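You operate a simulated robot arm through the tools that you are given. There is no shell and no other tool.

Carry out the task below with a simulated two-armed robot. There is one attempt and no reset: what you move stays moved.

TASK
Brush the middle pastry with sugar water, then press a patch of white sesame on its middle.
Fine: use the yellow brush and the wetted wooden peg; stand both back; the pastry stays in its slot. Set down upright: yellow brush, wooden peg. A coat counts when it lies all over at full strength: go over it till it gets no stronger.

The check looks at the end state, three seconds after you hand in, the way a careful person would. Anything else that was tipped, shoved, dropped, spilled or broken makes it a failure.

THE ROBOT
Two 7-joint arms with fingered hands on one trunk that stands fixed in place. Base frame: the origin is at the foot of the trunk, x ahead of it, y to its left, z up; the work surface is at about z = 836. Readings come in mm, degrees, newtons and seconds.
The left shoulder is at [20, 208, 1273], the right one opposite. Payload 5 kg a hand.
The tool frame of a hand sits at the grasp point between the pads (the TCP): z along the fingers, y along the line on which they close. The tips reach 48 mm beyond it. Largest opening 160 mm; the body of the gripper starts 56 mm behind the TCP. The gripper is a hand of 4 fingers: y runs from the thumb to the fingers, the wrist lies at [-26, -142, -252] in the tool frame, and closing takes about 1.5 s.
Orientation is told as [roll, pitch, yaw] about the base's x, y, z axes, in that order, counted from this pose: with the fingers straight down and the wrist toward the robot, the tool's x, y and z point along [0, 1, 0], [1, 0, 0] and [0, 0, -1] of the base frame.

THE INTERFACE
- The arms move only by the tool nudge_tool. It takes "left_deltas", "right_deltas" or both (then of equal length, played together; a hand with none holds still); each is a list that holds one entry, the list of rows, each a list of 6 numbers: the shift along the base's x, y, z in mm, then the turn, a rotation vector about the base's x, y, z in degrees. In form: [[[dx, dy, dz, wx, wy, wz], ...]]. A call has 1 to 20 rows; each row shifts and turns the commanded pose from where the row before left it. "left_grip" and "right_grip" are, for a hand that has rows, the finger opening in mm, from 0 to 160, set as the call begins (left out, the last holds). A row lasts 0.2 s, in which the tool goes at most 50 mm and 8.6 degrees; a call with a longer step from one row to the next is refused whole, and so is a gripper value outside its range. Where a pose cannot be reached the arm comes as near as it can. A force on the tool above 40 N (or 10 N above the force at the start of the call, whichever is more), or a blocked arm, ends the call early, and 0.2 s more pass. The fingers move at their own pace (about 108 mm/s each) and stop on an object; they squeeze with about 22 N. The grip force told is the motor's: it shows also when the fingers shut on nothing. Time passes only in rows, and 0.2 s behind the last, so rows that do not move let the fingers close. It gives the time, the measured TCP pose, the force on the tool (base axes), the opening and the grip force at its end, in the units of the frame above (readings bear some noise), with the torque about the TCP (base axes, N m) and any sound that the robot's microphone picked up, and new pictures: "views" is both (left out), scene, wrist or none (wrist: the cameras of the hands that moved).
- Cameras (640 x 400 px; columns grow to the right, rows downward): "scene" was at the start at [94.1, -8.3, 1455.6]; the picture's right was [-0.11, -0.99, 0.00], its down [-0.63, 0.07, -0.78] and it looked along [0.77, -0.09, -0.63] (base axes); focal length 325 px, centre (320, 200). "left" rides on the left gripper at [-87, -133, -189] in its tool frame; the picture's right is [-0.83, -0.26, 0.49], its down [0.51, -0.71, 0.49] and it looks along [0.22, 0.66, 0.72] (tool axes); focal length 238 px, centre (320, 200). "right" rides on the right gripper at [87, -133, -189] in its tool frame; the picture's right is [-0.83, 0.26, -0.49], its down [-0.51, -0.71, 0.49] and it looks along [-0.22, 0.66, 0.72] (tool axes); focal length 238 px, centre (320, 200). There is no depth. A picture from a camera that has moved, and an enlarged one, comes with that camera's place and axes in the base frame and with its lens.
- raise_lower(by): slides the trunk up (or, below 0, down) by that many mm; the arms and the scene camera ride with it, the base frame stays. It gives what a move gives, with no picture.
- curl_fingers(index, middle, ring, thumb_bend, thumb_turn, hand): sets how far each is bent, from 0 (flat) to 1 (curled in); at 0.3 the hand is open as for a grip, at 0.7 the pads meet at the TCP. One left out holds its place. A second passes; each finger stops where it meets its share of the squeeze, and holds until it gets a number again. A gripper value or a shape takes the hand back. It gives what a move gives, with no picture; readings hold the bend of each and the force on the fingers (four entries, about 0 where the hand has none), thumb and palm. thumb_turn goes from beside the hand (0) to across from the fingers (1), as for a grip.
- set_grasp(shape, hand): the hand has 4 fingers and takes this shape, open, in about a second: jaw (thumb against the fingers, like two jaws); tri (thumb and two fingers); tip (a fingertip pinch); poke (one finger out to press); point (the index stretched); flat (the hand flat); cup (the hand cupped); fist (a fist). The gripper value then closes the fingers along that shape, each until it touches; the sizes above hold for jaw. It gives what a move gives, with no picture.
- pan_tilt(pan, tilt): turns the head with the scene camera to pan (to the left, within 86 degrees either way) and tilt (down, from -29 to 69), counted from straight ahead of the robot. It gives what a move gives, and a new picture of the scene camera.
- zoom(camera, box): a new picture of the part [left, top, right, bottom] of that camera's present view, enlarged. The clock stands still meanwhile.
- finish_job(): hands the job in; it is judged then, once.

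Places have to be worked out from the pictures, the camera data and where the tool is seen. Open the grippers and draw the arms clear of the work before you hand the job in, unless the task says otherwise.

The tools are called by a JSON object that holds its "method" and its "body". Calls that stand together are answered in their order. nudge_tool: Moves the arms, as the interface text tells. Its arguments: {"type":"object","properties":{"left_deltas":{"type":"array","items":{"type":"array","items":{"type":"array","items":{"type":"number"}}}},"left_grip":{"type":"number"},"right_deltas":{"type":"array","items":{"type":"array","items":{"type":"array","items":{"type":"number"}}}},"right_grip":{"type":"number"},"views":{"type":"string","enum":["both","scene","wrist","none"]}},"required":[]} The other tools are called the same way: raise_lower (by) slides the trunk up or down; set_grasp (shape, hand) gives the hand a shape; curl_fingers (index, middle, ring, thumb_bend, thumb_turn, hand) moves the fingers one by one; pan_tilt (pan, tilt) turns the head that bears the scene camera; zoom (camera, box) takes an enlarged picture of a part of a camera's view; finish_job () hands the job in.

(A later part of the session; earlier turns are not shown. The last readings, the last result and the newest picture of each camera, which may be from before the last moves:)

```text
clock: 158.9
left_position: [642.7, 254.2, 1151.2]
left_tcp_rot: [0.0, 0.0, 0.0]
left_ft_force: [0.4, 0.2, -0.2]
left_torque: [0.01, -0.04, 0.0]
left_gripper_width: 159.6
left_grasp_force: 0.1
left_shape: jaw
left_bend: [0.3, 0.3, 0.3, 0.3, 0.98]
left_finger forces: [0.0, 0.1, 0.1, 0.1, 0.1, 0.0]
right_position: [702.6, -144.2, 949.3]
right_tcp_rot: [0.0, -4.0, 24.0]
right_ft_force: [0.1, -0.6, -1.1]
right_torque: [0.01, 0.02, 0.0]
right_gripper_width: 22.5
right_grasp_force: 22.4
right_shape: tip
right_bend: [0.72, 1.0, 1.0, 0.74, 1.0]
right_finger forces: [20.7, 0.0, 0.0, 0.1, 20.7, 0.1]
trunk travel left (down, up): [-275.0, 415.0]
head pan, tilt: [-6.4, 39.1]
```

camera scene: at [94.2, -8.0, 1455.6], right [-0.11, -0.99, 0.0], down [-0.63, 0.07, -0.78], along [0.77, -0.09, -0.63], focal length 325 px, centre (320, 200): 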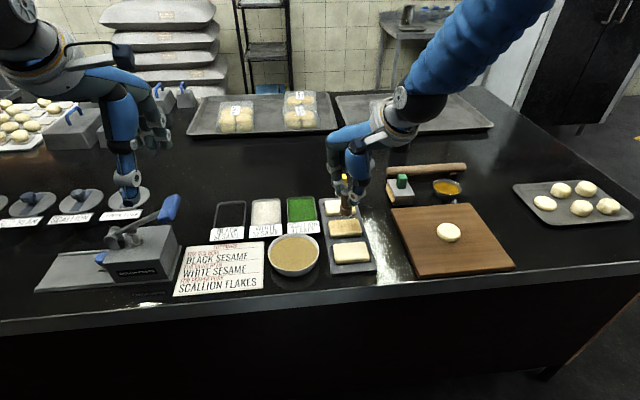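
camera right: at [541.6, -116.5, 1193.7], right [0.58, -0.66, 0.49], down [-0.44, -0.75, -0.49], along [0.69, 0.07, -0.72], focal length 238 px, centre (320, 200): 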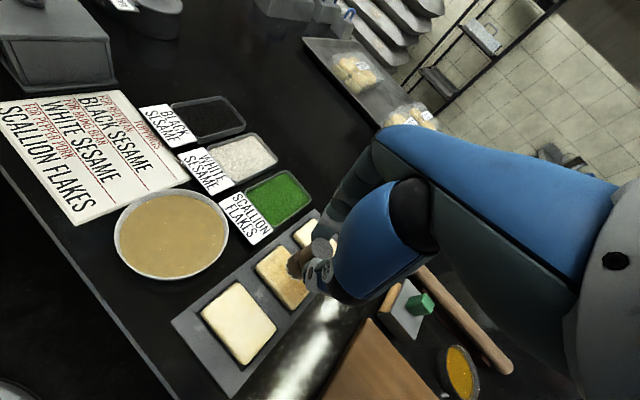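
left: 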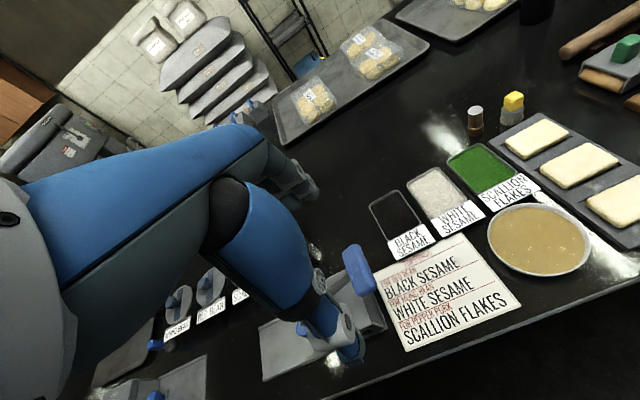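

{"method": "nudge_tool", "body": {"right_deltas": [[[0, 0, -1.2, 0, 0, 0], [0, 0, 0, 0, 0, 0]]], "views": "none"}}

{"method": "nudge_tool", "body": {"right_deltas": [[[0, 0, -1.2, 0, 0, 0], [0, 0, 0, 0, 0, 0]]], "views": "none"}}

{"method": "zoom", "body": {"camera": "scene", "box": [320, 200, 370, 242]}}

```text
clock: 159.5
left_position: [642.5, 256.2, 1150.5]
left_tcp_rot: [0.0, -0.1, 0.0]
left_ft_force: [0.0, 0.6, -1.7]
left_torque: [-0.02, 0.02, -0.02]
left_gripper_width: 159.4
left_grasp_force: 0.1
left_shape: jaw
left_bend: [0.3, 0.3, 0.3, 0.3, 0.98]
left_finger forces: [0.0, 0.0, 0.0, 0.1, 0.1, 0.0]
right_position: [702.5, -145.5, 949.3]
right_tcp_rot: [0.0, -4.1, 24.0]
right_ft_force: [0.1, 0.2, 5.1]
right_torque: [0.0, 0.04, 0.0]
right_gripper_width: 22.4
right_grasp_force: 22.6
right_shape: tip
right_bend: [0.72, 1.0, 1.0, 0.74, 1.0]
right_finger forces: [21.6, 0.1, 0.0, 0.1, 21.1, 0.1]
trunk travel left (down, up): [-275.0, 415.0]
head pan, tilt: [-6.4, 39.1]
```

```text
clock: 160.1
left_position: [642.2, 255.2, 1151.8]
left_tcp_rot: [0.2, 0.0, 0.0]
left_ft_force: [-0.2, 0.1, -0.2]
left_torque: [0.02, 0.0, 0.04]
left_gripper_width: 159.5
left_grasp_force: 0.1
left_shape: jaw
left_bend: [0.3, 0.3, 0.3, 0.3, 0.98]
left_finger forces: [0.0, 0.0, 0.0, 0.0, 0.0, 0.0]
right_position: [703.4, -145.6, 948.6]
right_tcp_rot: [0.0, -4.1, 24.0]
right_ft_force: [1.2, 0.1, 13.9]
right_torque: [0.02, -0.03, -0.01]
right_gripper_width: 23.1
right_grasp_force: 21.8
right_shape: tip
right_bend: [0.72, 1.0, 1.0, 0.74, 1.0]
right_finger forces: [24.8, 0.0, 0.0, 0.0, 22.2, 0.0]
trunk travel left (down, up): [-275.0, 415.0]
head pan, tilt: [-6.4, 39.1]
```

```text
9.52 times, centred on (345, 221) of scene
camera zoom: at [93.4, -7.9, 1455.8], right [-0.11, -0.99, 0.0], down [-0.63, 0.07, -0.78], along [0.77, -0.09, -0.63], focal length 3092 px, centre (82, 0)
```

zoom: 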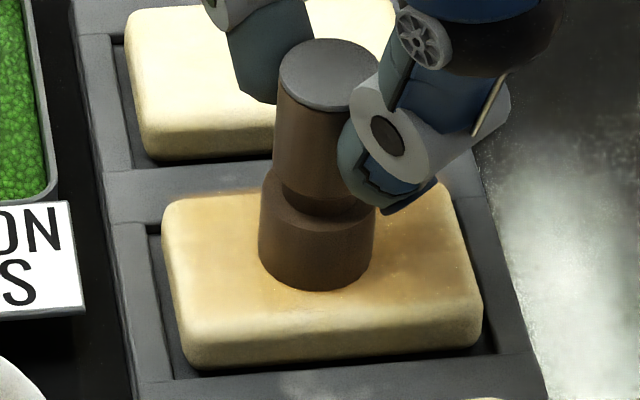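

Pressed at 14 N, the foot flat on the pastry's middle. Lifting straight up to see the patch.

{"method": "nudge_tool", "body": {"right_deltas": [[[0, 0, 0, 0, 0, 0], [0, 0, 3, 0, 0, 0], [0, 0, 8, 0, 0, 0], [0, 0, 15, 0, 0, 0], [0, 0, 25, 0, 0, 0], [0, 0, 0, 0, 0, 0]]], "views": "none"}}

{"method": "zoom", "body": {"camera": "scene", "box": [320, 195, 370, 242]}}

{"method": "zoom", "body": {"camera": "right", "box": [240, 210, 340, 310]}}

{"method": "zoom", "body": {"camera": "left", "box": [520, 100, 620, 200]}}

```text
clock: 161.5
left_position: [642.2, 256.8, 1150.7]
left_tcp_rot: [0.0, 0.1, 0.0]
left_ft_force: [-0.1, -0.3, -0.2]
left_torque: [-0.01, 0.02, 0.02]
left_gripper_width: 159.7
left_grasp_force: 0.1
left_shape: jaw
left_bend: [0.3, 0.3, 0.3, 0.3, 0.98]
left_finger forces: [0.1, 0.1, 0.0, 0.0, 0.0, 0.0]
right_position: [702.2, -144.8, 998.7]
right_tcp_rot: [0.1, -3.9, 24.0]
right_ft_force: [0.7, -0.3, -0.3]
right_torque: [0.01, 0.05, 0.0]
right_gripper_width: 22.4
right_grasp_force: 22.1
right_shape: tip
right_bend: [0.72, 1.0, 1.0, 0.74, 1.0]
right_finger forces: [21.3, 0.0, 0.1, 0.1, 21.4, 0.0]
trunk travel left (down, up): [-275.0, 415.0]
head pan, tilt: [-6.4, 39.1]
```

```text
8.51 times, centred on (345, 218) of scene
camera zoom: at [95.1, -8.3, 1455.5], right [-0.11, -0.99, 0.0], down [-0.63, 0.07, -0.78], along [0.77, -0.09, -0.63], focal length 2763 px, centre (107, 43)
```

zoom: 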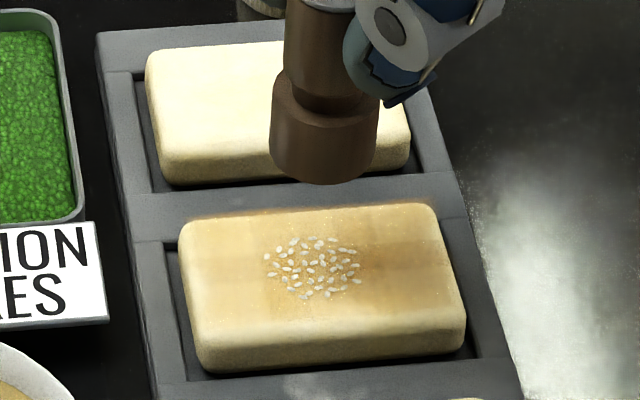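

```text
4.00 times, centred on (290, 260) of right
camera zoom: at [534.0, -124.7, 1178.6], right [0.54, -0.67, 0.5], down [-0.41, -0.74, -0.54], along [0.73, 0.09, -0.68], focal length 953 px, centre (440, -40)
```

zoom: 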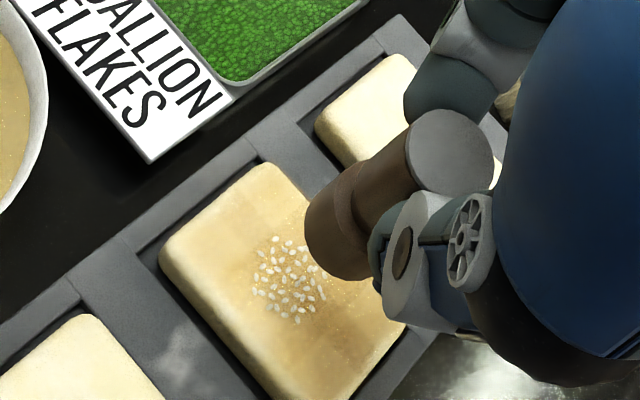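

```text
4.00 times, centred on (570, 150) of left
camera zoom: at [511.0, 168.6, 1339.1], right [-0.26, -0.83, -0.49], down [-0.71, 0.51, -0.49], along [0.65, 0.22, -0.72], focal length 953 px, centre (-680, 400)
```

zoom: 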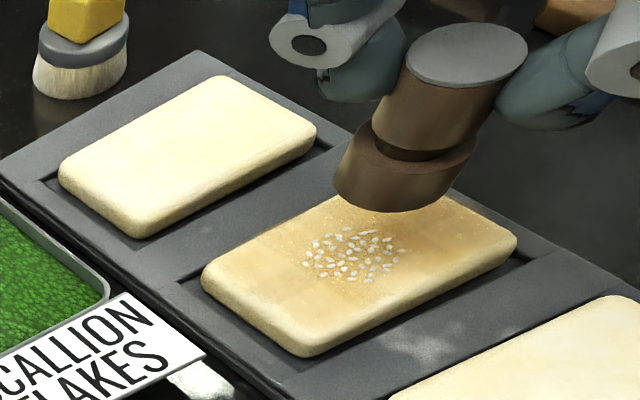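

A clean round patch of white sesame sits in the middle of the pastry. Now I'll take the peg back to its place near (900, -98), turning the yaw back to 0 while keeping the peg vertical.

{"method": "nudge_tool", "body": {"right_deltas": [[[0, 0, 12, 0, 0, 0], [20, 4, 0, 0, 0, 0], [32, 7, 0, 0, 0, -8], [32, 7, 0, 0, 0, -8], [32, 7, 0, 0, 0, -8], [32, 7, 0, 0, 0, 0], [32, 7, 0, 0, 0, 0], [16, 3, 0, 0, 0, 0], [0, 0, 0, 0, 0, 0]]]}}

{"method": "zoom", "body": {"camera": "scene", "box": [290, 110, 370, 200]}}

{"method": "zoom", "body": {"camera": "left", "box": [440, 0, 580, 130]}}

{"method": "zoom", "body": {"camera": "right", "box": [220, 180, 380, 320]}}

{"method": "zoom", "body": {"camera": "scene", "box": [320, 205, 370, 245]}}

```text
clock: 163.5
left_position: [642.1, 255.8, 1149.8]
left_tcp_rot: [0.0, 0.1, 0.0]
left_ft_force: [0.0, 0.0, 0.2]
left_torque: [-0.04, -0.03, -0.02]
left_gripper_width: 159.8
left_grasp_force: 0.0
left_shape: jaw
left_bend: [0.3, 0.3, 0.3, 0.3, 0.98]
left_finger forces: [0.0, 0.0, 0.1, 0.1, 0.0, 0.0]
right_position: [897.9, -104.4, 1010.0]
right_tcp_rot: [0.0, -4.0, 0.0]
right_ft_force: [0.0, -1.2, 0.1]
right_torque: [-0.01, 0.01, -0.03]
right_gripper_width: 22.6
right_grasp_force: 22.0
right_shape: tip
right_bend: [0.72, 1.0, 1.0, 0.74, 1.0]
right_finger forces: [21.1, 0.0, 0.0, 0.0, 21.3, 0.1]
trunk travel left (down, up): [-275.0, 415.0]
head pan, tilt: [-6.4, 39.1]
camera scene: at [94.3, -8.0, 1455.6], right [-0.11, -0.99, 0.0], down [-0.63, 0.07, -0.78], along [0.77, -0.09, -0.63], focal length 325 px, centre (320, 200)
camera right: at [751.8, -17.7, 1189.0], right [0.22, -0.83, 0.5], down [-0.67, -0.51, -0.54], along [0.7, -0.22, -0.68], focal length 238 px, centre (320, 200)
```

scene: 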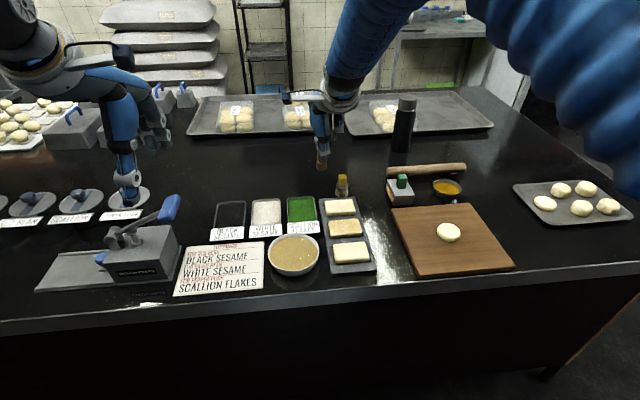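
right: 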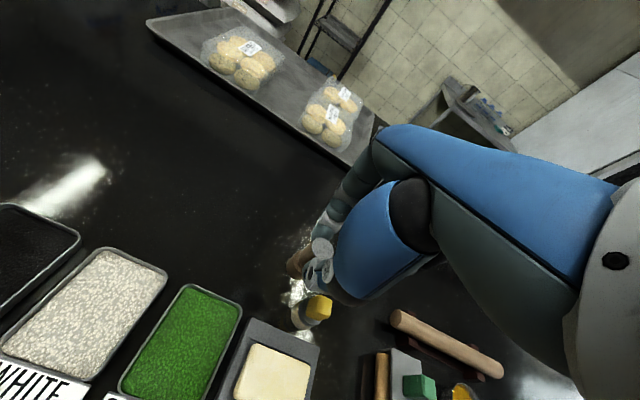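

```text
4.44 times, centred on (330, 155) of scene
camera zoom: at [94.3, -8.0, 1455.6], right [-0.11, -0.99, 0.0], down [-0.63, 0.07, -0.78], along [0.77, -0.09, -0.63], focal length 1443 px, centre (276, 400)
```

zoom: 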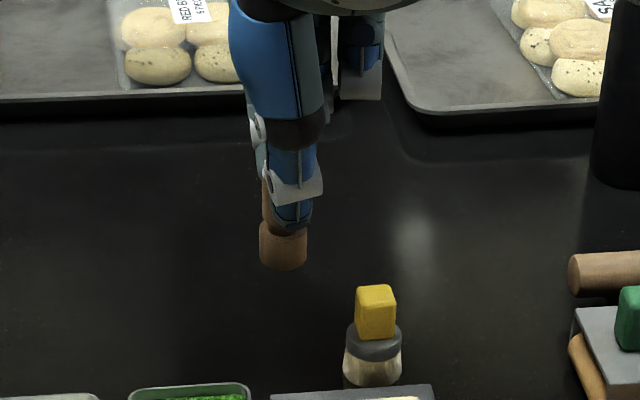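

```text
3.08 times, centred on (510, 65) of left
camera zoom: at [510.3, 168.8, 1339.4], right [-0.26, -0.83, -0.49], down [-0.71, 0.51, -0.49], along [0.66, 0.22, -0.72], focal length 733 px, centre (-265, 615)
```

zoom: 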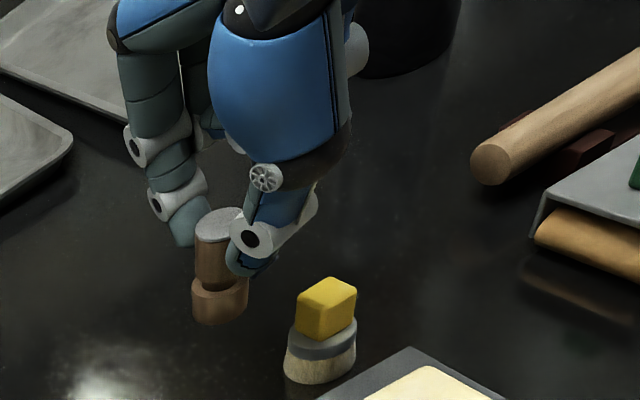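

```text
2.86 times, centred on (300, 250) of right
camera zoom: at [751.8, -17.7, 1189.0], right [0.22, -0.83, 0.5], down [-0.67, -0.51, -0.54], along [0.7, -0.22, -0.68], focal length 681 px, centre (377, 57)
```

zoom: 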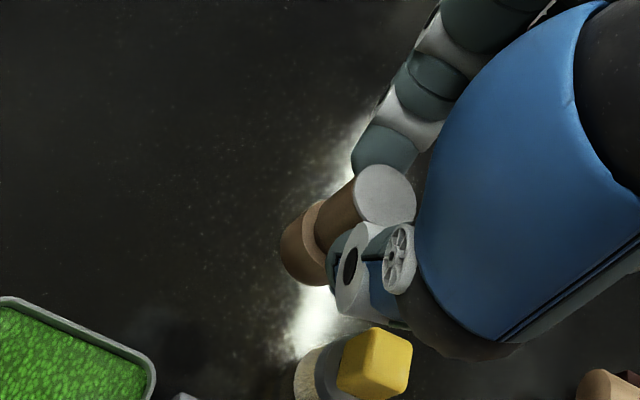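

```text
10.00 times, centred on (345, 225) of scene
camera zoom: at [94.3, -8.0, 1455.6], right [-0.11, -0.99, 0.0], down [-0.63, 0.07, -0.78], along [0.77, -0.09, -0.63], focal length 3246 px, centre (70, -50)
```

zoom: 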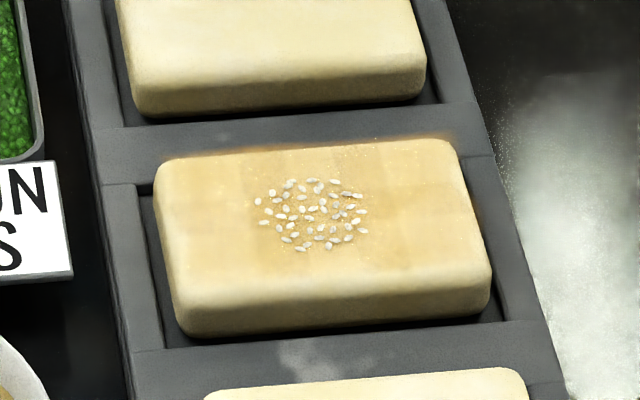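

The patch is well centred and the coat looks even. I'll lower the peg toward its spot, stopping about 10 mm above the table to check that it is upright.

{"method": "nudge_tool", "body": {"right_deltas": [[[0.5, 2, -20, 0, 0, 0], [0, 0, -25, 0, 0, 0], [0, 0, -22, 0, 0, 0], [0, 0, -12, 0, 0, 0], [0, 0, 0, 0, 0, 0], [0, 0, 0, 0, 0, 0]]], "views": "none"}}

{"method": "zoom", "body": {"camera": "scene", "box": [300, 150, 350, 200]}}

{"method": "zoom", "body": {"camera": "left", "box": [450, 50, 550, 150]}}

{"method": "zoom", "body": {"camera": "right", "box": [240, 190, 360, 310]}}

```text
clock: 164.9
left_position: [643.5, 255.9, 1150.8]
left_tcp_rot: [-0.1, 0.0, 0.0]
left_ft_force: [0.4, 0.4, -0.5]
left_torque: [0.01, -0.03, 0.02]
left_gripper_width: 159.4
left_grasp_force: 0.0
left_shape: jaw
left_bend: [0.3, 0.3, 0.3, 0.3, 0.98]
left_finger forces: [0.0, 0.0, 0.1, 0.1, 0.0, 0.0]
right_position: [900.8, -101.9, 932.2]
right_tcp_rot: [0.0, -4.0, -0.1]
right_ft_force: [-0.4, 0.5, 0.1]
right_torque: [0.0, -0.02, -0.06]
right_gripper_width: 22.7
right_grasp_force: 22.0
right_shape: tip
right_bend: [0.72, 1.0, 1.0, 0.74, 1.0]
right_finger forces: [21.1, 0.0, 0.0, 0.1, 21.2, 0.1]
trunk travel left (down, up): [-275.0, 415.0]
head pan, tilt: [-6.4, 39.1]
```

```text
8.00 times, centred on (325, 175) of scene
camera zoom: at [94.5, -8.1, 1455.6], right [-0.11, -0.99, 0.0], down [-0.63, 0.07, -0.78], along [0.77, -0.09, -0.63], focal length 2597 px, centre (280, 400)
```

zoom: 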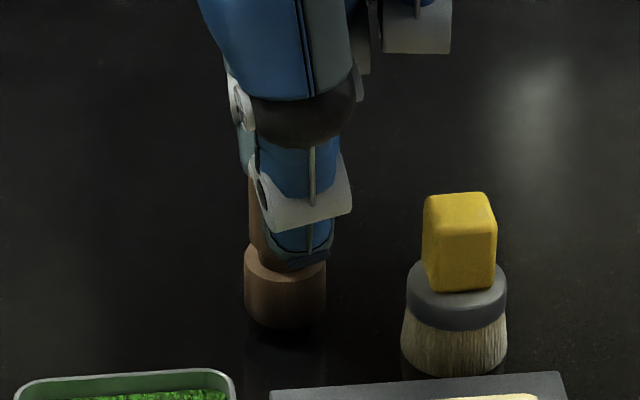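

```text
4.00 times, centred on (500, 100) of left
camera zoom: at [510.5, 168.8, 1339.4], right [-0.26, -0.83, -0.49], down [-0.71, 0.51, -0.49], along [0.66, 0.22, -0.72], focal length 953 px, centre (-400, 600)
```

zoom: 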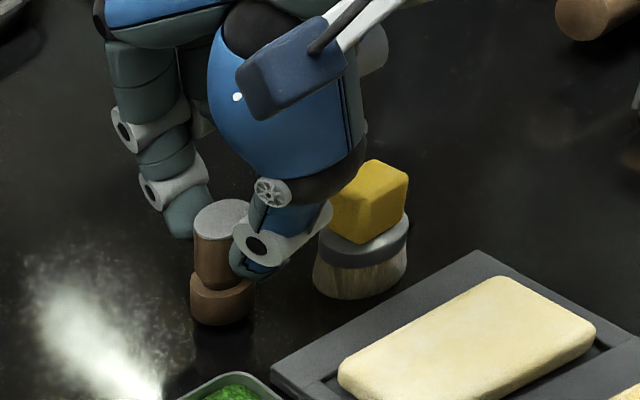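

```text
3.33 times, centred on (300, 250) of right
camera zoom: at [754.5, -14.9, 1111.8], right [0.22, -0.83, 0.5], down [-0.67, -0.51, -0.54], along [0.7, -0.22, -0.68], focal length 794 px, centre (387, 33)
```

zoom: 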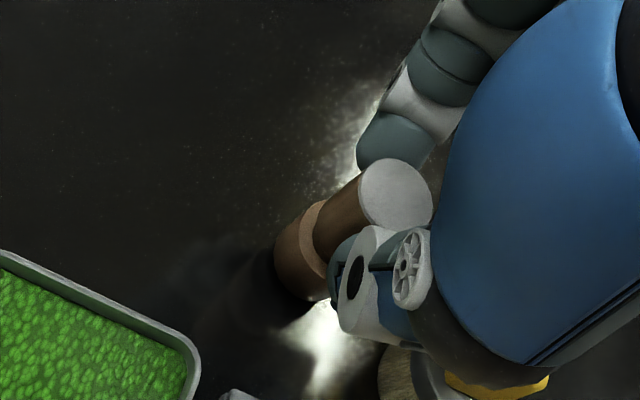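

The peg looks upright just above the table. Lowering to contact in small steps.

{"method": "nudge_tool", "body": {"right_deltas": [[[0, 0, -5, 0, 0, 0], [0, 0, -3, 0, 0, 0], [0, 0, 0, 0, 0, 0]]], "views": "none"}}

{"method": "nudge_tool", "body": {"right_deltas": [[[0, 0, -1.5, 0, 0, 0], [0, 0, 0, 0, 0, 0]]], "views": "none"}}

{"method": "nudge_tool", "body": {"right_deltas": [[[0, 0, -1.2, 0, 0, 0], [0, 0, 0, 0, 0, 0]]], "views": "none"}}

```text
clock: 165.7
left_position: [642.8, 255.3, 1149.8]
left_tcp_rot: [0.0, -0.1, 0.0]
left_ft_force: [0.1, 0.6, 0.1]
left_torque: [-0.02, -0.01, -0.01]
left_gripper_width: 159.6
left_grasp_force: 0.1
left_shape: jaw
left_bend: [0.3, 0.3, 0.3, 0.3, 0.98]
left_finger forces: [0.0, 0.0, 0.0, 0.0, 0.0, 0.0]
right_position: [899.6, -102.4, 923.2]
right_tcp_rot: [0.0, -4.0, 0.0]
right_ft_force: [0.2, 0.2, 0.2]
right_torque: [-0.03, 0.02, 0.02]
right_gripper_width: 22.6
right_grasp_force: 22.0
right_shape: tip
right_bend: [0.72, 1.0, 1.0, 0.74, 1.0]
right_finger forces: [21.2, 0.1, 0.0, 0.1, 21.2, 0.1]
trunk travel left (down, up): [-275.0, 415.0]
head pan, tilt: [-6.4, 39.1]
```

```text
clock: 166.3
left_position: [643.1, 256.7, 1150.4]
left_tcp_rot: [0.0, 0.0, -0.1]
left_ft_force: [0.8, 0.8, 0.4]
left_torque: [0.01, 0.02, 0.01]
left_gripper_width: 159.7
left_grasp_force: 0.0
left_shape: jaw
left_bend: [0.3, 0.3, 0.3, 0.3, 0.98]
left_finger forces: [0.0, 0.0, 0.0, 0.1, 0.0, 0.0]
right_position: [899.6, -102.3, 922.1]
right_tcp_rot: [0.0, -3.9, 0.0]
right_ft_force: [-0.7, -0.6, -1.0]
right_torque: [-0.01, 0.03, 0.03]
right_gripper_width: 22.8
right_grasp_force: 21.4
right_shape: tip
right_bend: [0.72, 1.0, 1.0, 0.74, 1.0]
right_finger forces: [21.2, 0.0, 0.0, 0.0, 21.2, 0.0]
trunk travel left (down, up): [-275.0, 415.0]
head pan, tilt: [-6.4, 39.1]
```

```text
clock: 166.9
left_position: [642.7, 256.3, 1151.8]
left_tcp_rot: [0.0, 0.0, 0.0]
left_ft_force: [0.1, 0.0, -0.3]
left_torque: [-0.02, 0.0, 0.02]
left_gripper_width: 159.5
left_grasp_force: 0.1
left_shape: jaw
left_bend: [0.3, 0.3, 0.3, 0.3, 0.98]
left_finger forces: [0.0, 0.0, 0.1, 0.0, 0.0, 0.0]
right_position: [898.9, -100.7, 922.5]
right_tcp_rot: [0.1, -4.0, -0.1]
right_ft_force: [0.9, 0.8, 2.4]
right_torque: [0.02, -0.03, -0.03]
right_gripper_width: 22.7
right_grasp_force: 22.2
right_shape: tip
right_bend: [0.72, 1.0, 1.0, 0.74, 1.0]
right_finger forces: [22.2, 0.1, 0.1, 0.0, 21.1, 0.1]
trunk travel left (down, up): [-275.0, 415.0]
head pan, tilt: [-6.4, 39.1]
```

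The peg's foot touches the table (2.4 N). I'll seat it with 0.5 mm more, then loosen the pinch slightly.

{"method": "nudge_tool", "body": {"right_deltas": [[[0, 0, -0.5, 0, 0, 0], [0, 0, 0, 0, 0, 0]]], "views": "none"}}

{"method": "nudge_tool", "body": {"right_deltas": [[[0, 0, 0, 0, 0, 0], [0, 0, 0, 0, 0, 0], [0, 0, 0, 0, 0, 0]]], "right_grip": 33, "views": "none"}}

{"method": "zoom", "body": {"camera": "scene", "box": [300, 150, 350, 200]}}

{"method": "zoom", "body": {"camera": "left", "box": [450, 50, 550, 150]}}

```text
clock: 167.5
left_position: [642.2, 256.5, 1150.8]
left_tcp_rot: [0.0, 0.0, 0.0]
left_ft_force: [0.3, 0.2, -0.4]
left_torque: [0.0, 0.0, -0.01]
left_gripper_width: 159.5
left_grasp_force: 0.0
left_shape: jaw
left_bend: [0.3, 0.3, 0.3, 0.3, 0.98]
left_finger forces: [0.0, 0.1, 0.1, 0.0, 0.0, 0.0]
right_position: [899.6, -102.0, 920.6]
right_tcp_rot: [0.0, -4.2, 0.0]
right_ft_force: [2.2, 0.0, 8.2]
right_torque: [-0.03, -0.02, -0.03]
right_gripper_width: 22.8
right_grasp_force: 21.7
right_shape: tip
right_bend: [0.72, 1.0, 1.0, 0.74, 1.0]
right_finger forces: [22.7, 0.0, 0.0, 0.1, 21.4, 0.1]
trunk travel left (down, up): [-275.0, 415.0]
head pan, tilt: [-6.4, 39.1]
```

```text
clock: 168.3
left_position: [643.7, 255.1, 1149.8]
left_tcp_rot: [0.0, 0.1, -0.1]
left_ft_force: [0.7, 0.3, 0.4]
left_torque: [0.0, 0.0, -0.01]
left_gripper_width: 159.6
left_grasp_force: 0.1
left_shape: jaw
left_bend: [0.3, 0.3, 0.3, 0.3, 0.98]
left_finger forces: [0.0, 0.0, 0.0, 0.0, 0.0, 0.0]
right_position: [898.2, -101.7, 919.6]
right_tcp_rot: [0.0, -3.9, 0.0]
right_ft_force: [-0.8, 0.0, -0.1]
right_torque: [0.03, 0.0, 0.01]
right_gripper_width: 32.9
right_grasp_force: 0.1
right_shape: tip
right_bend: [0.72, 0.98, 0.99, 0.74, 1.0]
right_finger forces: [0.0, 0.0, 0.0, 0.0, 0.0, 0.1]
trunk travel left (down, up): [-275.0, 415.0]
head pan, tilt: [-6.4, 39.1]
```

```text
8.00 times, centred on (325, 175) of scene
camera zoom: at [94.2, -8.1, 1455.6], right [-0.11, -0.99, 0.0], down [-0.63, 0.07, -0.78], along [0.77, -0.09, -0.63], focal length 2597 px, centre (280, 400)
```

zoom: 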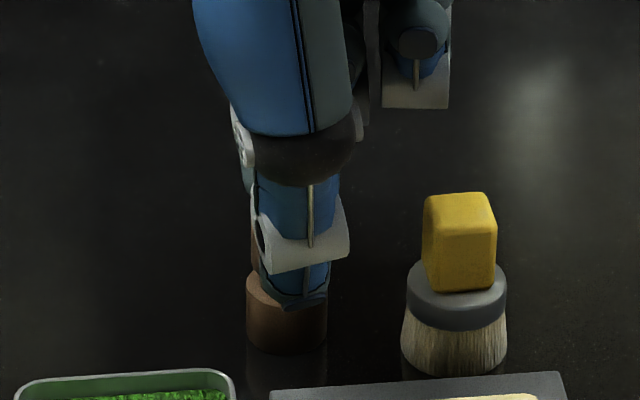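

```text
4.00 times, centred on (500, 100) of left
camera zoom: at [510.2, 168.8, 1339.4], right [-0.26, -0.83, -0.49], down [-0.71, 0.51, -0.49], along [0.66, 0.22, -0.72], focal length 953 px, centre (-400, 600)
```

zoom: 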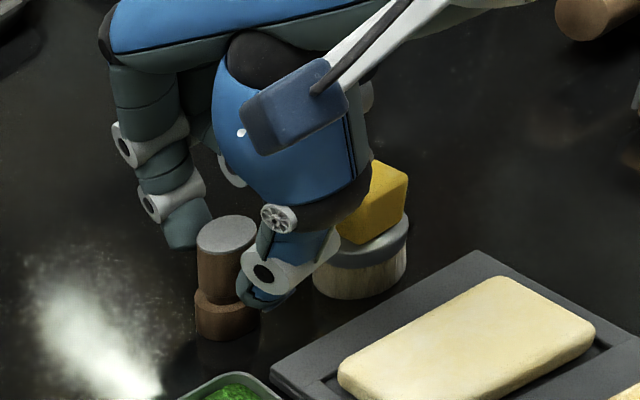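

The peg stands free and upright. I'll rise a few mm, open wider, and go up clear.

{"method": "nudge_tool", "body": {"right_deltas": [[[0, 0, 4, 0, 0, 0], [0, 0, 4, 0, 0, 0]]], "views": "none"}}

{"method": "nudge_tool", "body": {"right_deltas": [[[0, 0, 0, 0, 0, 0], [0, 0, 0, 0, 0, 0], [0, 0, 10, 0, 0, 0], [0, 0, 25, 0, 0, 0], [0, 0, 35, 0, 0, 0], [0, 0, 35, 0, 4, 0], [0, 0, 0, 0, 0, 0]]], "right_grip": 75}}

{"method": "zoom", "body": {"camera": "scene", "box": [300, 150, 360, 200]}}

{"method": "zoom", "body": {"camera": "left", "box": [450, 60, 640, 220]}}

{"method": "zoom", "body": {"camera": "scene", "box": [320, 205, 370, 245]}}

```text
clock: 168.9
left_position: [642.6, 256.6, 1151.3]
left_tcp_rot: [0.0, 0.0, -0.1]
left_ft_force: [0.4, 0.1, 0.3]
left_torque: [-0.02, 0.03, 0.0]
left_gripper_width: 159.7
left_grasp_force: 0.2
left_shape: jaw
left_bend: [0.3, 0.3, 0.3, 0.3, 0.98]
left_finger forces: [0.0, 0.1, 0.0, 0.0, 0.1, 0.1]
right_position: [898.4, -102.4, 928.2]
right_tcp_rot: [0.0, -3.9, -0.1]
right_ft_force: [0.3, 0.0, 0.2]
right_torque: [-0.03, 0.0, -0.01]
right_gripper_width: 33.0
right_grasp_force: 0.0
right_shape: tip
right_bend: [0.72, 0.98, 0.99, 0.74, 1.0]
right_finger forces: [0.0, 0.1, 0.0, 0.0, 0.0, 0.0]
trunk travel left (down, up): [-275.0, 415.0]
head pan, tilt: [-6.4, 39.1]
```

```text
clock: 170.5
left_position: [643.2, 256.3, 1150.4]
left_tcp_rot: [0.1, 0.0, 0.0]
left_ft_force: [0.2, 0.5, -0.2]
left_torque: [-0.02, 0.0, 0.0]
left_gripper_width: 159.6
left_grasp_force: 0.1
left_shape: jaw
left_bend: [0.3, 0.3, 0.3, 0.3, 0.98]
left_finger forces: [0.1, 0.1, 0.0, 0.1, 0.1, 0.0]
right_position: [896.0, -101.2, 1032.1]
right_tcp_rot: [0.0, 0.1, 0.0]
right_ft_force: [0.3, 0.3, -0.1]
right_torque: [0.02, -0.01, -0.01]
right_gripper_width: 74.8
right_grasp_force: 0.0
right_shape: tip
right_bend: [0.73, 0.98, 0.99, 0.71, 1.0]
right_finger forces: [0.1, 0.1, 0.0, 0.0, 0.1, 0.0]
trunk travel left (down, up): [-275.0, 415.0]
head pan, tilt: [-6.4, 39.1]
camera scene: at [94.6, -7.8, 1455.5], right [-0.11, -0.99, 0.0], down [-0.63, 0.07, -0.78], along [0.77, -0.09, -0.63], focal length 325 px, centre (320, 200)
camera right: at [763.0, -14.2, 1221.6], right [0.26, -0.83, 0.49], down [-0.71, -0.51, -0.49], along [0.66, -0.22, -0.72], focal length 238 px, centre (320, 200)
```

scene: 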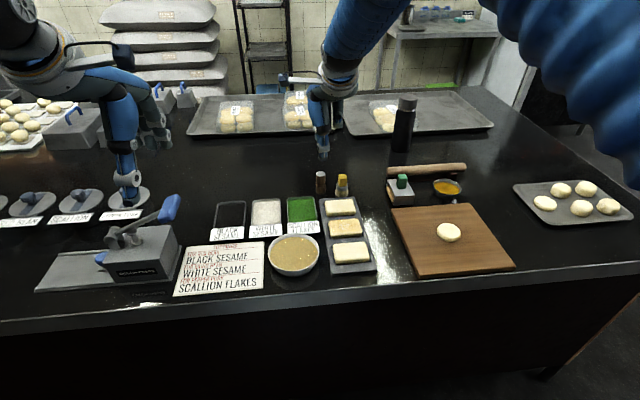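
right: 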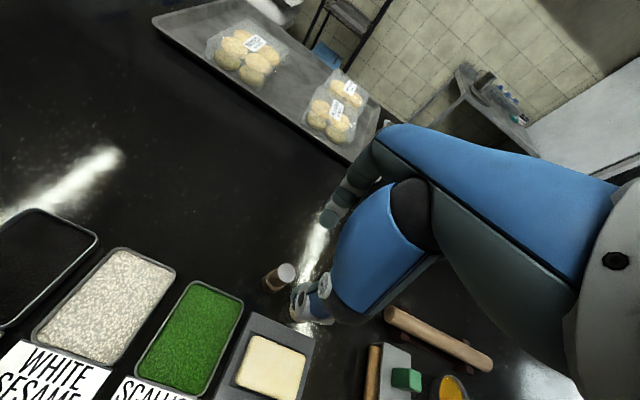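

```text
8.00 times, centred on (330, 175) of scene
camera zoom: at [94.6, -7.8, 1455.5], right [-0.11, -0.99, 0.0], down [-0.63, 0.07, -0.78], along [0.77, -0.09, -0.63], focal length 2597 px, centre (240, 400)
```

zoom: 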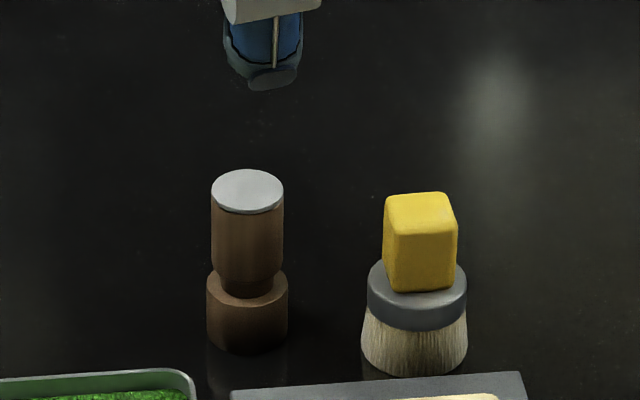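

```text
2.50 times, centred on (545, 140) of left
camera zoom: at [510.5, 169.0, 1339.2], right [-0.26, -0.83, -0.49], down [-0.71, 0.51, -0.49], along [0.66, 0.22, -0.72], focal length 596 px, centre (-242, 350)
```

zoom: 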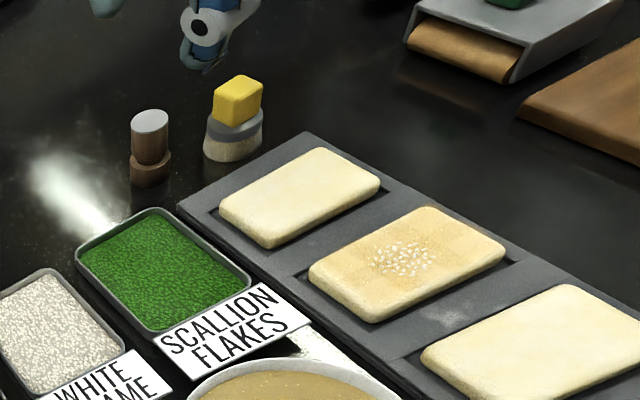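

```text
10.00 times, centred on (345, 225) of scene
camera zoom: at [94.6, -7.8, 1455.5], right [-0.11, -0.99, 0.0], down [-0.63, 0.07, -0.78], along [0.77, -0.09, -0.63], focal length 3246 px, centre (70, -50)
```

zoom: 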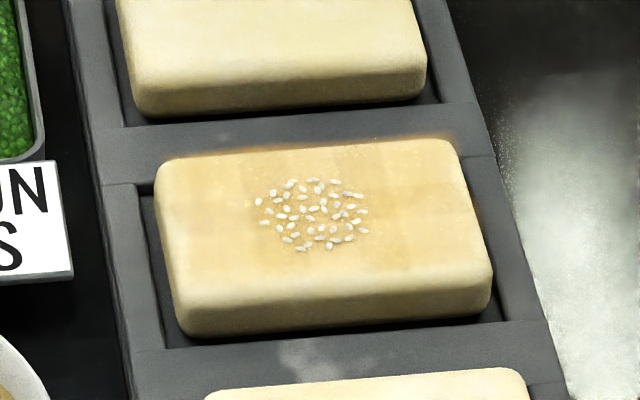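

Brush and peg both stand upright back in place, and the sesame patch is central. I'll inspect the coat once more from the now unobstructed left camera before leaving.

{"method": "zoom", "body": {"camera": "left", "box": [555, 130, 640, 200]}}

{"method": "zoom", "body": {"camera": "left", "box": [530, 110, 600, 165]}}

{"method": "zoom", "body": {"camera": "scene", "box": [328, 216, 364, 240]}}

```text
5.71 times, centred on (598, 165) of left
camera zoom: at [510.5, 169.0, 1339.2], right [-0.26, -0.83, -0.49], down [-0.71, 0.51, -0.49], along [0.66, 0.22, -0.72], focal length 1362 px, centre (-1266, 400)
```

zoom: 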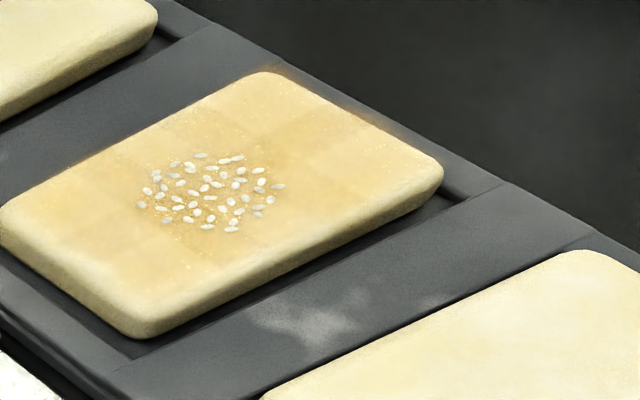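

```text
7.27 times, centred on (565, 138) of left
camera zoom: at [510.5, 169.0, 1339.2], right [-0.26, -0.83, -0.49], down [-0.71, 0.51, -0.49], along [0.66, 0.22, -0.72], focal length 1734 px, centre (-1462, 654)
```

zoom: 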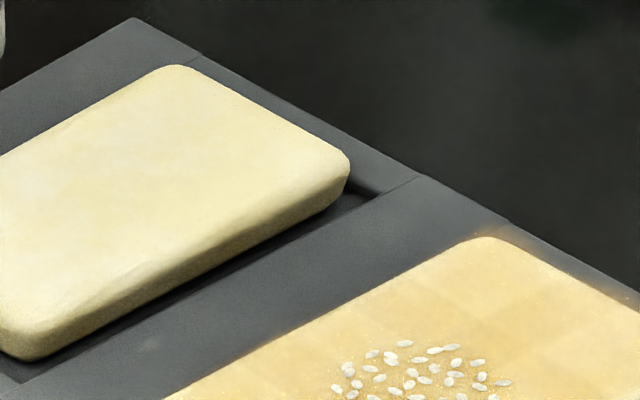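

```text
16.00 times, centred on (346, 228) of scene
camera zoom: at [94.6, -7.8, 1455.5], right [-0.11, -0.99, 0.0], down [-0.63, 0.07, -0.78], along [0.77, -0.09, -0.63], focal length 5194 px, centre (-96, -248)
```

zoom: 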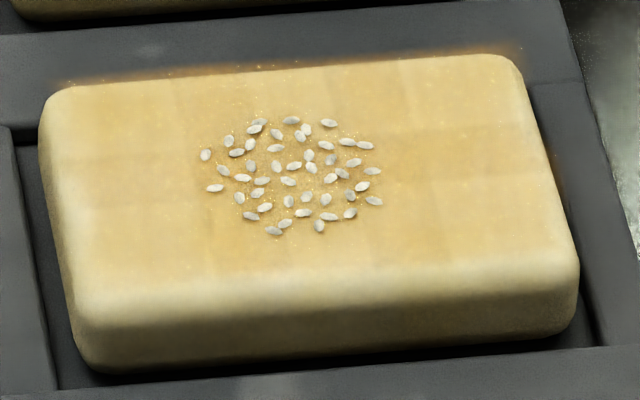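

Both views show the coat's halo only on the far sides and paler near sides, which could be viewing parallax. I'll place the right wrist camera straight above the pastry for a true top-down look.

{"method": "nudge_tool", "body": {"right_deltas": [[[0, 0, 30, 0, 0, 0], [-10, -30, 10, 0, 0, 0], [-15, -35, 0, 0, 0, 0], [-18, -35, 0, 0, 0, 0], [-18, -28, 0, 0, 0, 0], [0, 0, 0, 0, 0, 0]]], "views": "wrist"}}

{"method": "zoom", "body": {"camera": "right", "box": [110, 310, 210, 400]}}

```text
clock: 171.9
left_position: [643.0, 257.1, 1149.4]
left_tcp_rot: [0.0, 0.1, 0.0]
left_ft_force: [0.6, 0.7, 0.1]
left_torque: [-0.07, 0.04, 0.0]
left_gripper_width: 159.6
left_grasp_force: 0.0
left_shape: jaw
left_bend: [0.3, 0.3, 0.3, 0.3, 0.98]
left_finger forces: [0.0, 0.0, 0.1, 0.0, 0.0, 0.1]
right_position: [837.9, -227.9, 1070.9]
right_tcp_rot: [0.1, 0.0, -0.1]
right_ft_force: [0.2, 0.1, -0.3]
right_torque: [-0.08, 0.02, -0.02]
right_gripper_width: 74.7
right_grasp_force: 0.1
right_shape: tip
right_bend: [0.73, 0.98, 0.99, 0.71, 1.0]
right_finger forces: [0.1, 0.1, 0.0, 0.1, 0.1, 0.1]
trunk travel left (down, up): [-275.0, 415.0]
head pan, tilt: [-6.4, 39.1]
camera right: at [703.8, -141.6, 1260.6], right [0.26, -0.83, 0.49], down [-0.71, -0.51, -0.49], along [0.66, -0.22, -0.72], focal length 238 px, centre (320, 200)
```

right: 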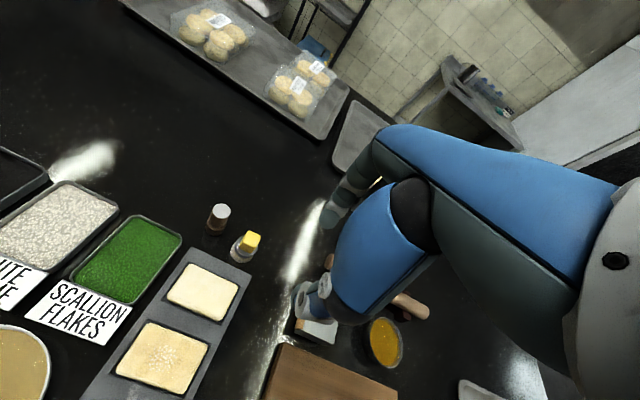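

```text
4.44 times, centred on (160, 355) of right
camera zoom: at [703.8, -141.6, 1260.6], right [0.26, -0.83, 0.49], down [-0.71, -0.51, -0.49], along [0.66, -0.22, -0.72], focal length 1059 px, centre (1031, -489)
```

zoom: 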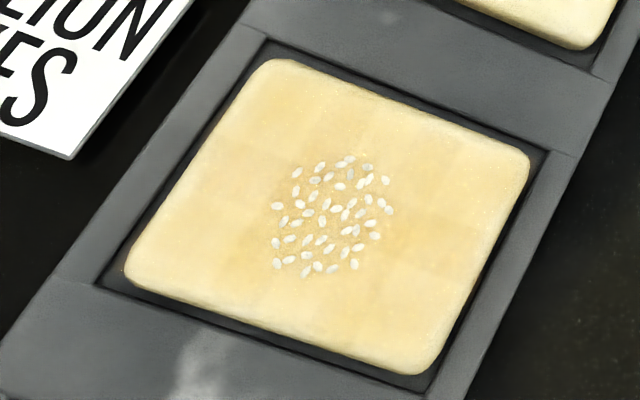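

From straight above the coat covers the whole top and the patch is central. I'll zoom in on it for tile-by-tile evenness and compare with the bare pastry.

{"method": "zoom", "body": {"camera": "right", "box": [110, 318, 160, 375]}}

{"method": "zoom", "body": {"camera": "right", "box": [155, 318, 215, 400]}}

{"method": "zoom", "body": {"camera": "right", "box": [100, 250, 260, 400]}}

```text
7.02 times, centred on (135, 346) of right
camera zoom: at [703.8, -141.6, 1260.6], right [0.26, -0.83, 0.49], down [-0.71, -0.51, -0.49], along [0.66, -0.22, -0.72], focal length 1673 px, centre (1618, -828)
```

zoom: 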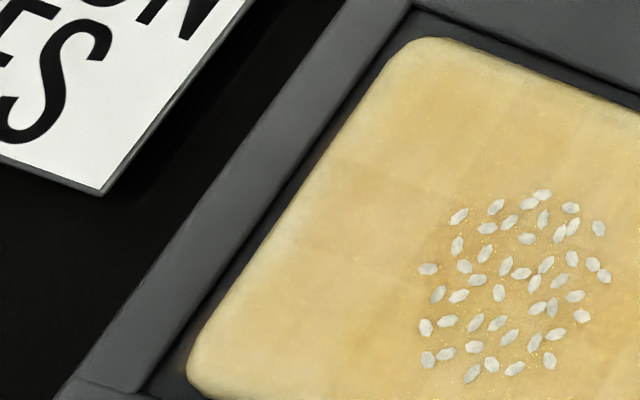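

```text
4.88 times, centred on (185, 359) of right
camera zoom: at [703.8, -141.6, 1260.6], right [0.26, -0.83, 0.49], down [-0.71, -0.51, -0.49], along [0.66, -0.22, -0.72], focal length 1163 px, centre (978, -576)
```

zoom: 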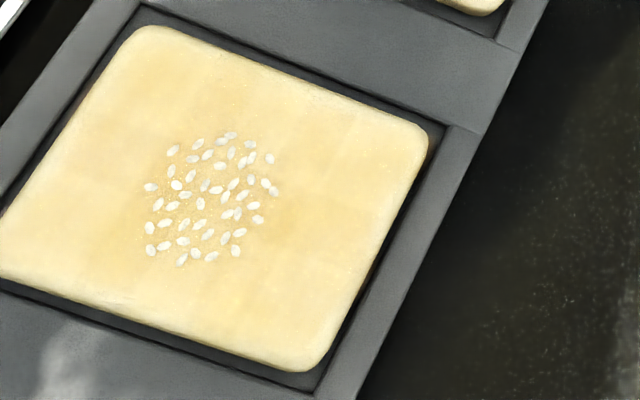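

```text
2.67 times, centred on (180, 325) of right
camera zoom: at [703.8, -141.6, 1260.6], right [0.26, -0.83, 0.49], down [-0.71, -0.51, -0.49], along [0.66, -0.22, -0.72], focal length 636 px, centre (693, -133)
```

zoom: 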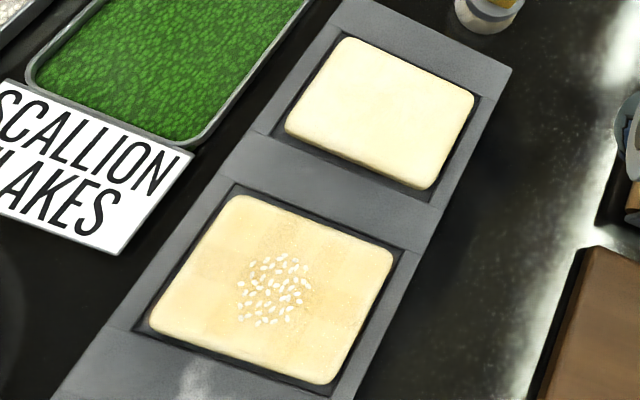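

The coat reaches all edges; the near-left corner might be a touch paler. I'll compare the four corners at equal magnification.

{"method": "zoom", "body": {"camera": "right", "box": [114, 350, 154, 390]}}

{"method": "zoom", "body": {"camera": "right", "box": [134, 316, 174, 356]}}

{"method": "zoom", "body": {"camera": "right", "box": [176, 330, 216, 370]}}

{"method": "zoom", "body": {"camera": "right", "box": [160, 360, 200, 400]}}

```text
10.00 times, centred on (134, 370) of right
camera zoom: at [703.8, -141.6, 1260.6], right [0.26, -0.83, 0.49], down [-0.71, -0.51, -0.49], along [0.66, -0.22, -0.72], focal length 2384 px, centre (2180, -1500)
```

zoom: 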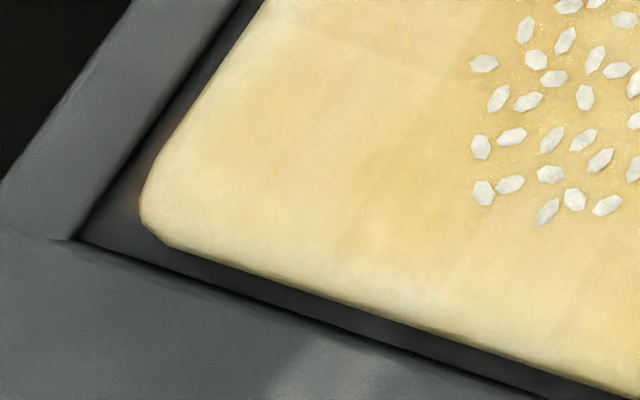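

```text
10.00 times, centred on (154, 336) of right
camera zoom: at [703.8, -141.6, 1260.6], right [0.26, -0.83, 0.49], down [-0.71, -0.51, -0.49], along [0.66, -0.22, -0.72], focal length 2384 px, centre (1980, -1160)
```

zoom: 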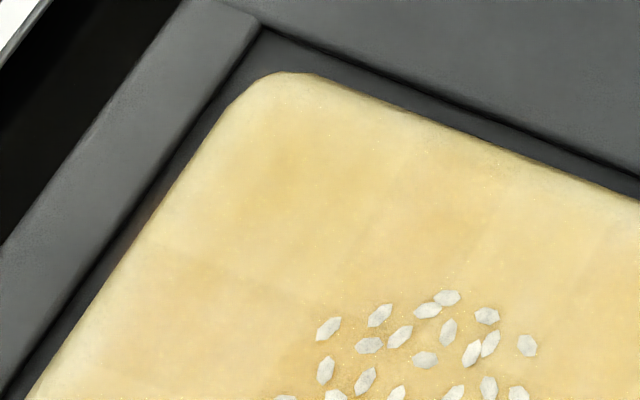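

```text
10.00 times, centred on (196, 350) of right
camera zoom: at [703.8, -141.6, 1260.6], right [0.26, -0.83, 0.49], down [-0.71, -0.51, -0.49], along [0.66, -0.22, -0.72], focal length 2384 px, centre (1560, -1300)
```

zoom: 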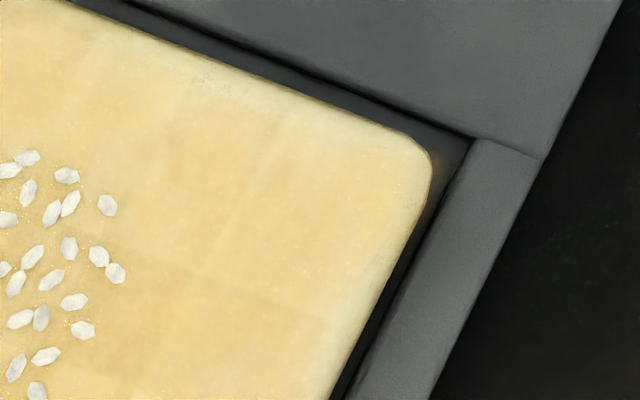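

```text
10.00 times, centred on (180, 380) of right
camera zoom: at [703.8, -141.6, 1260.6], right [0.26, -0.83, 0.49], down [-0.71, -0.51, -0.49], along [0.66, -0.22, -0.72], focal length 2384 px, centre (1720, -1600)
```

zoom: 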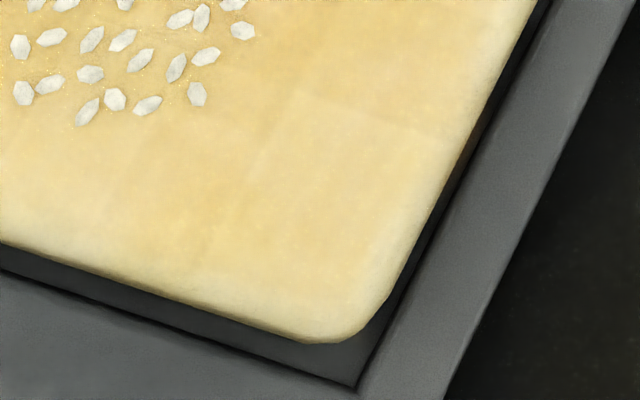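

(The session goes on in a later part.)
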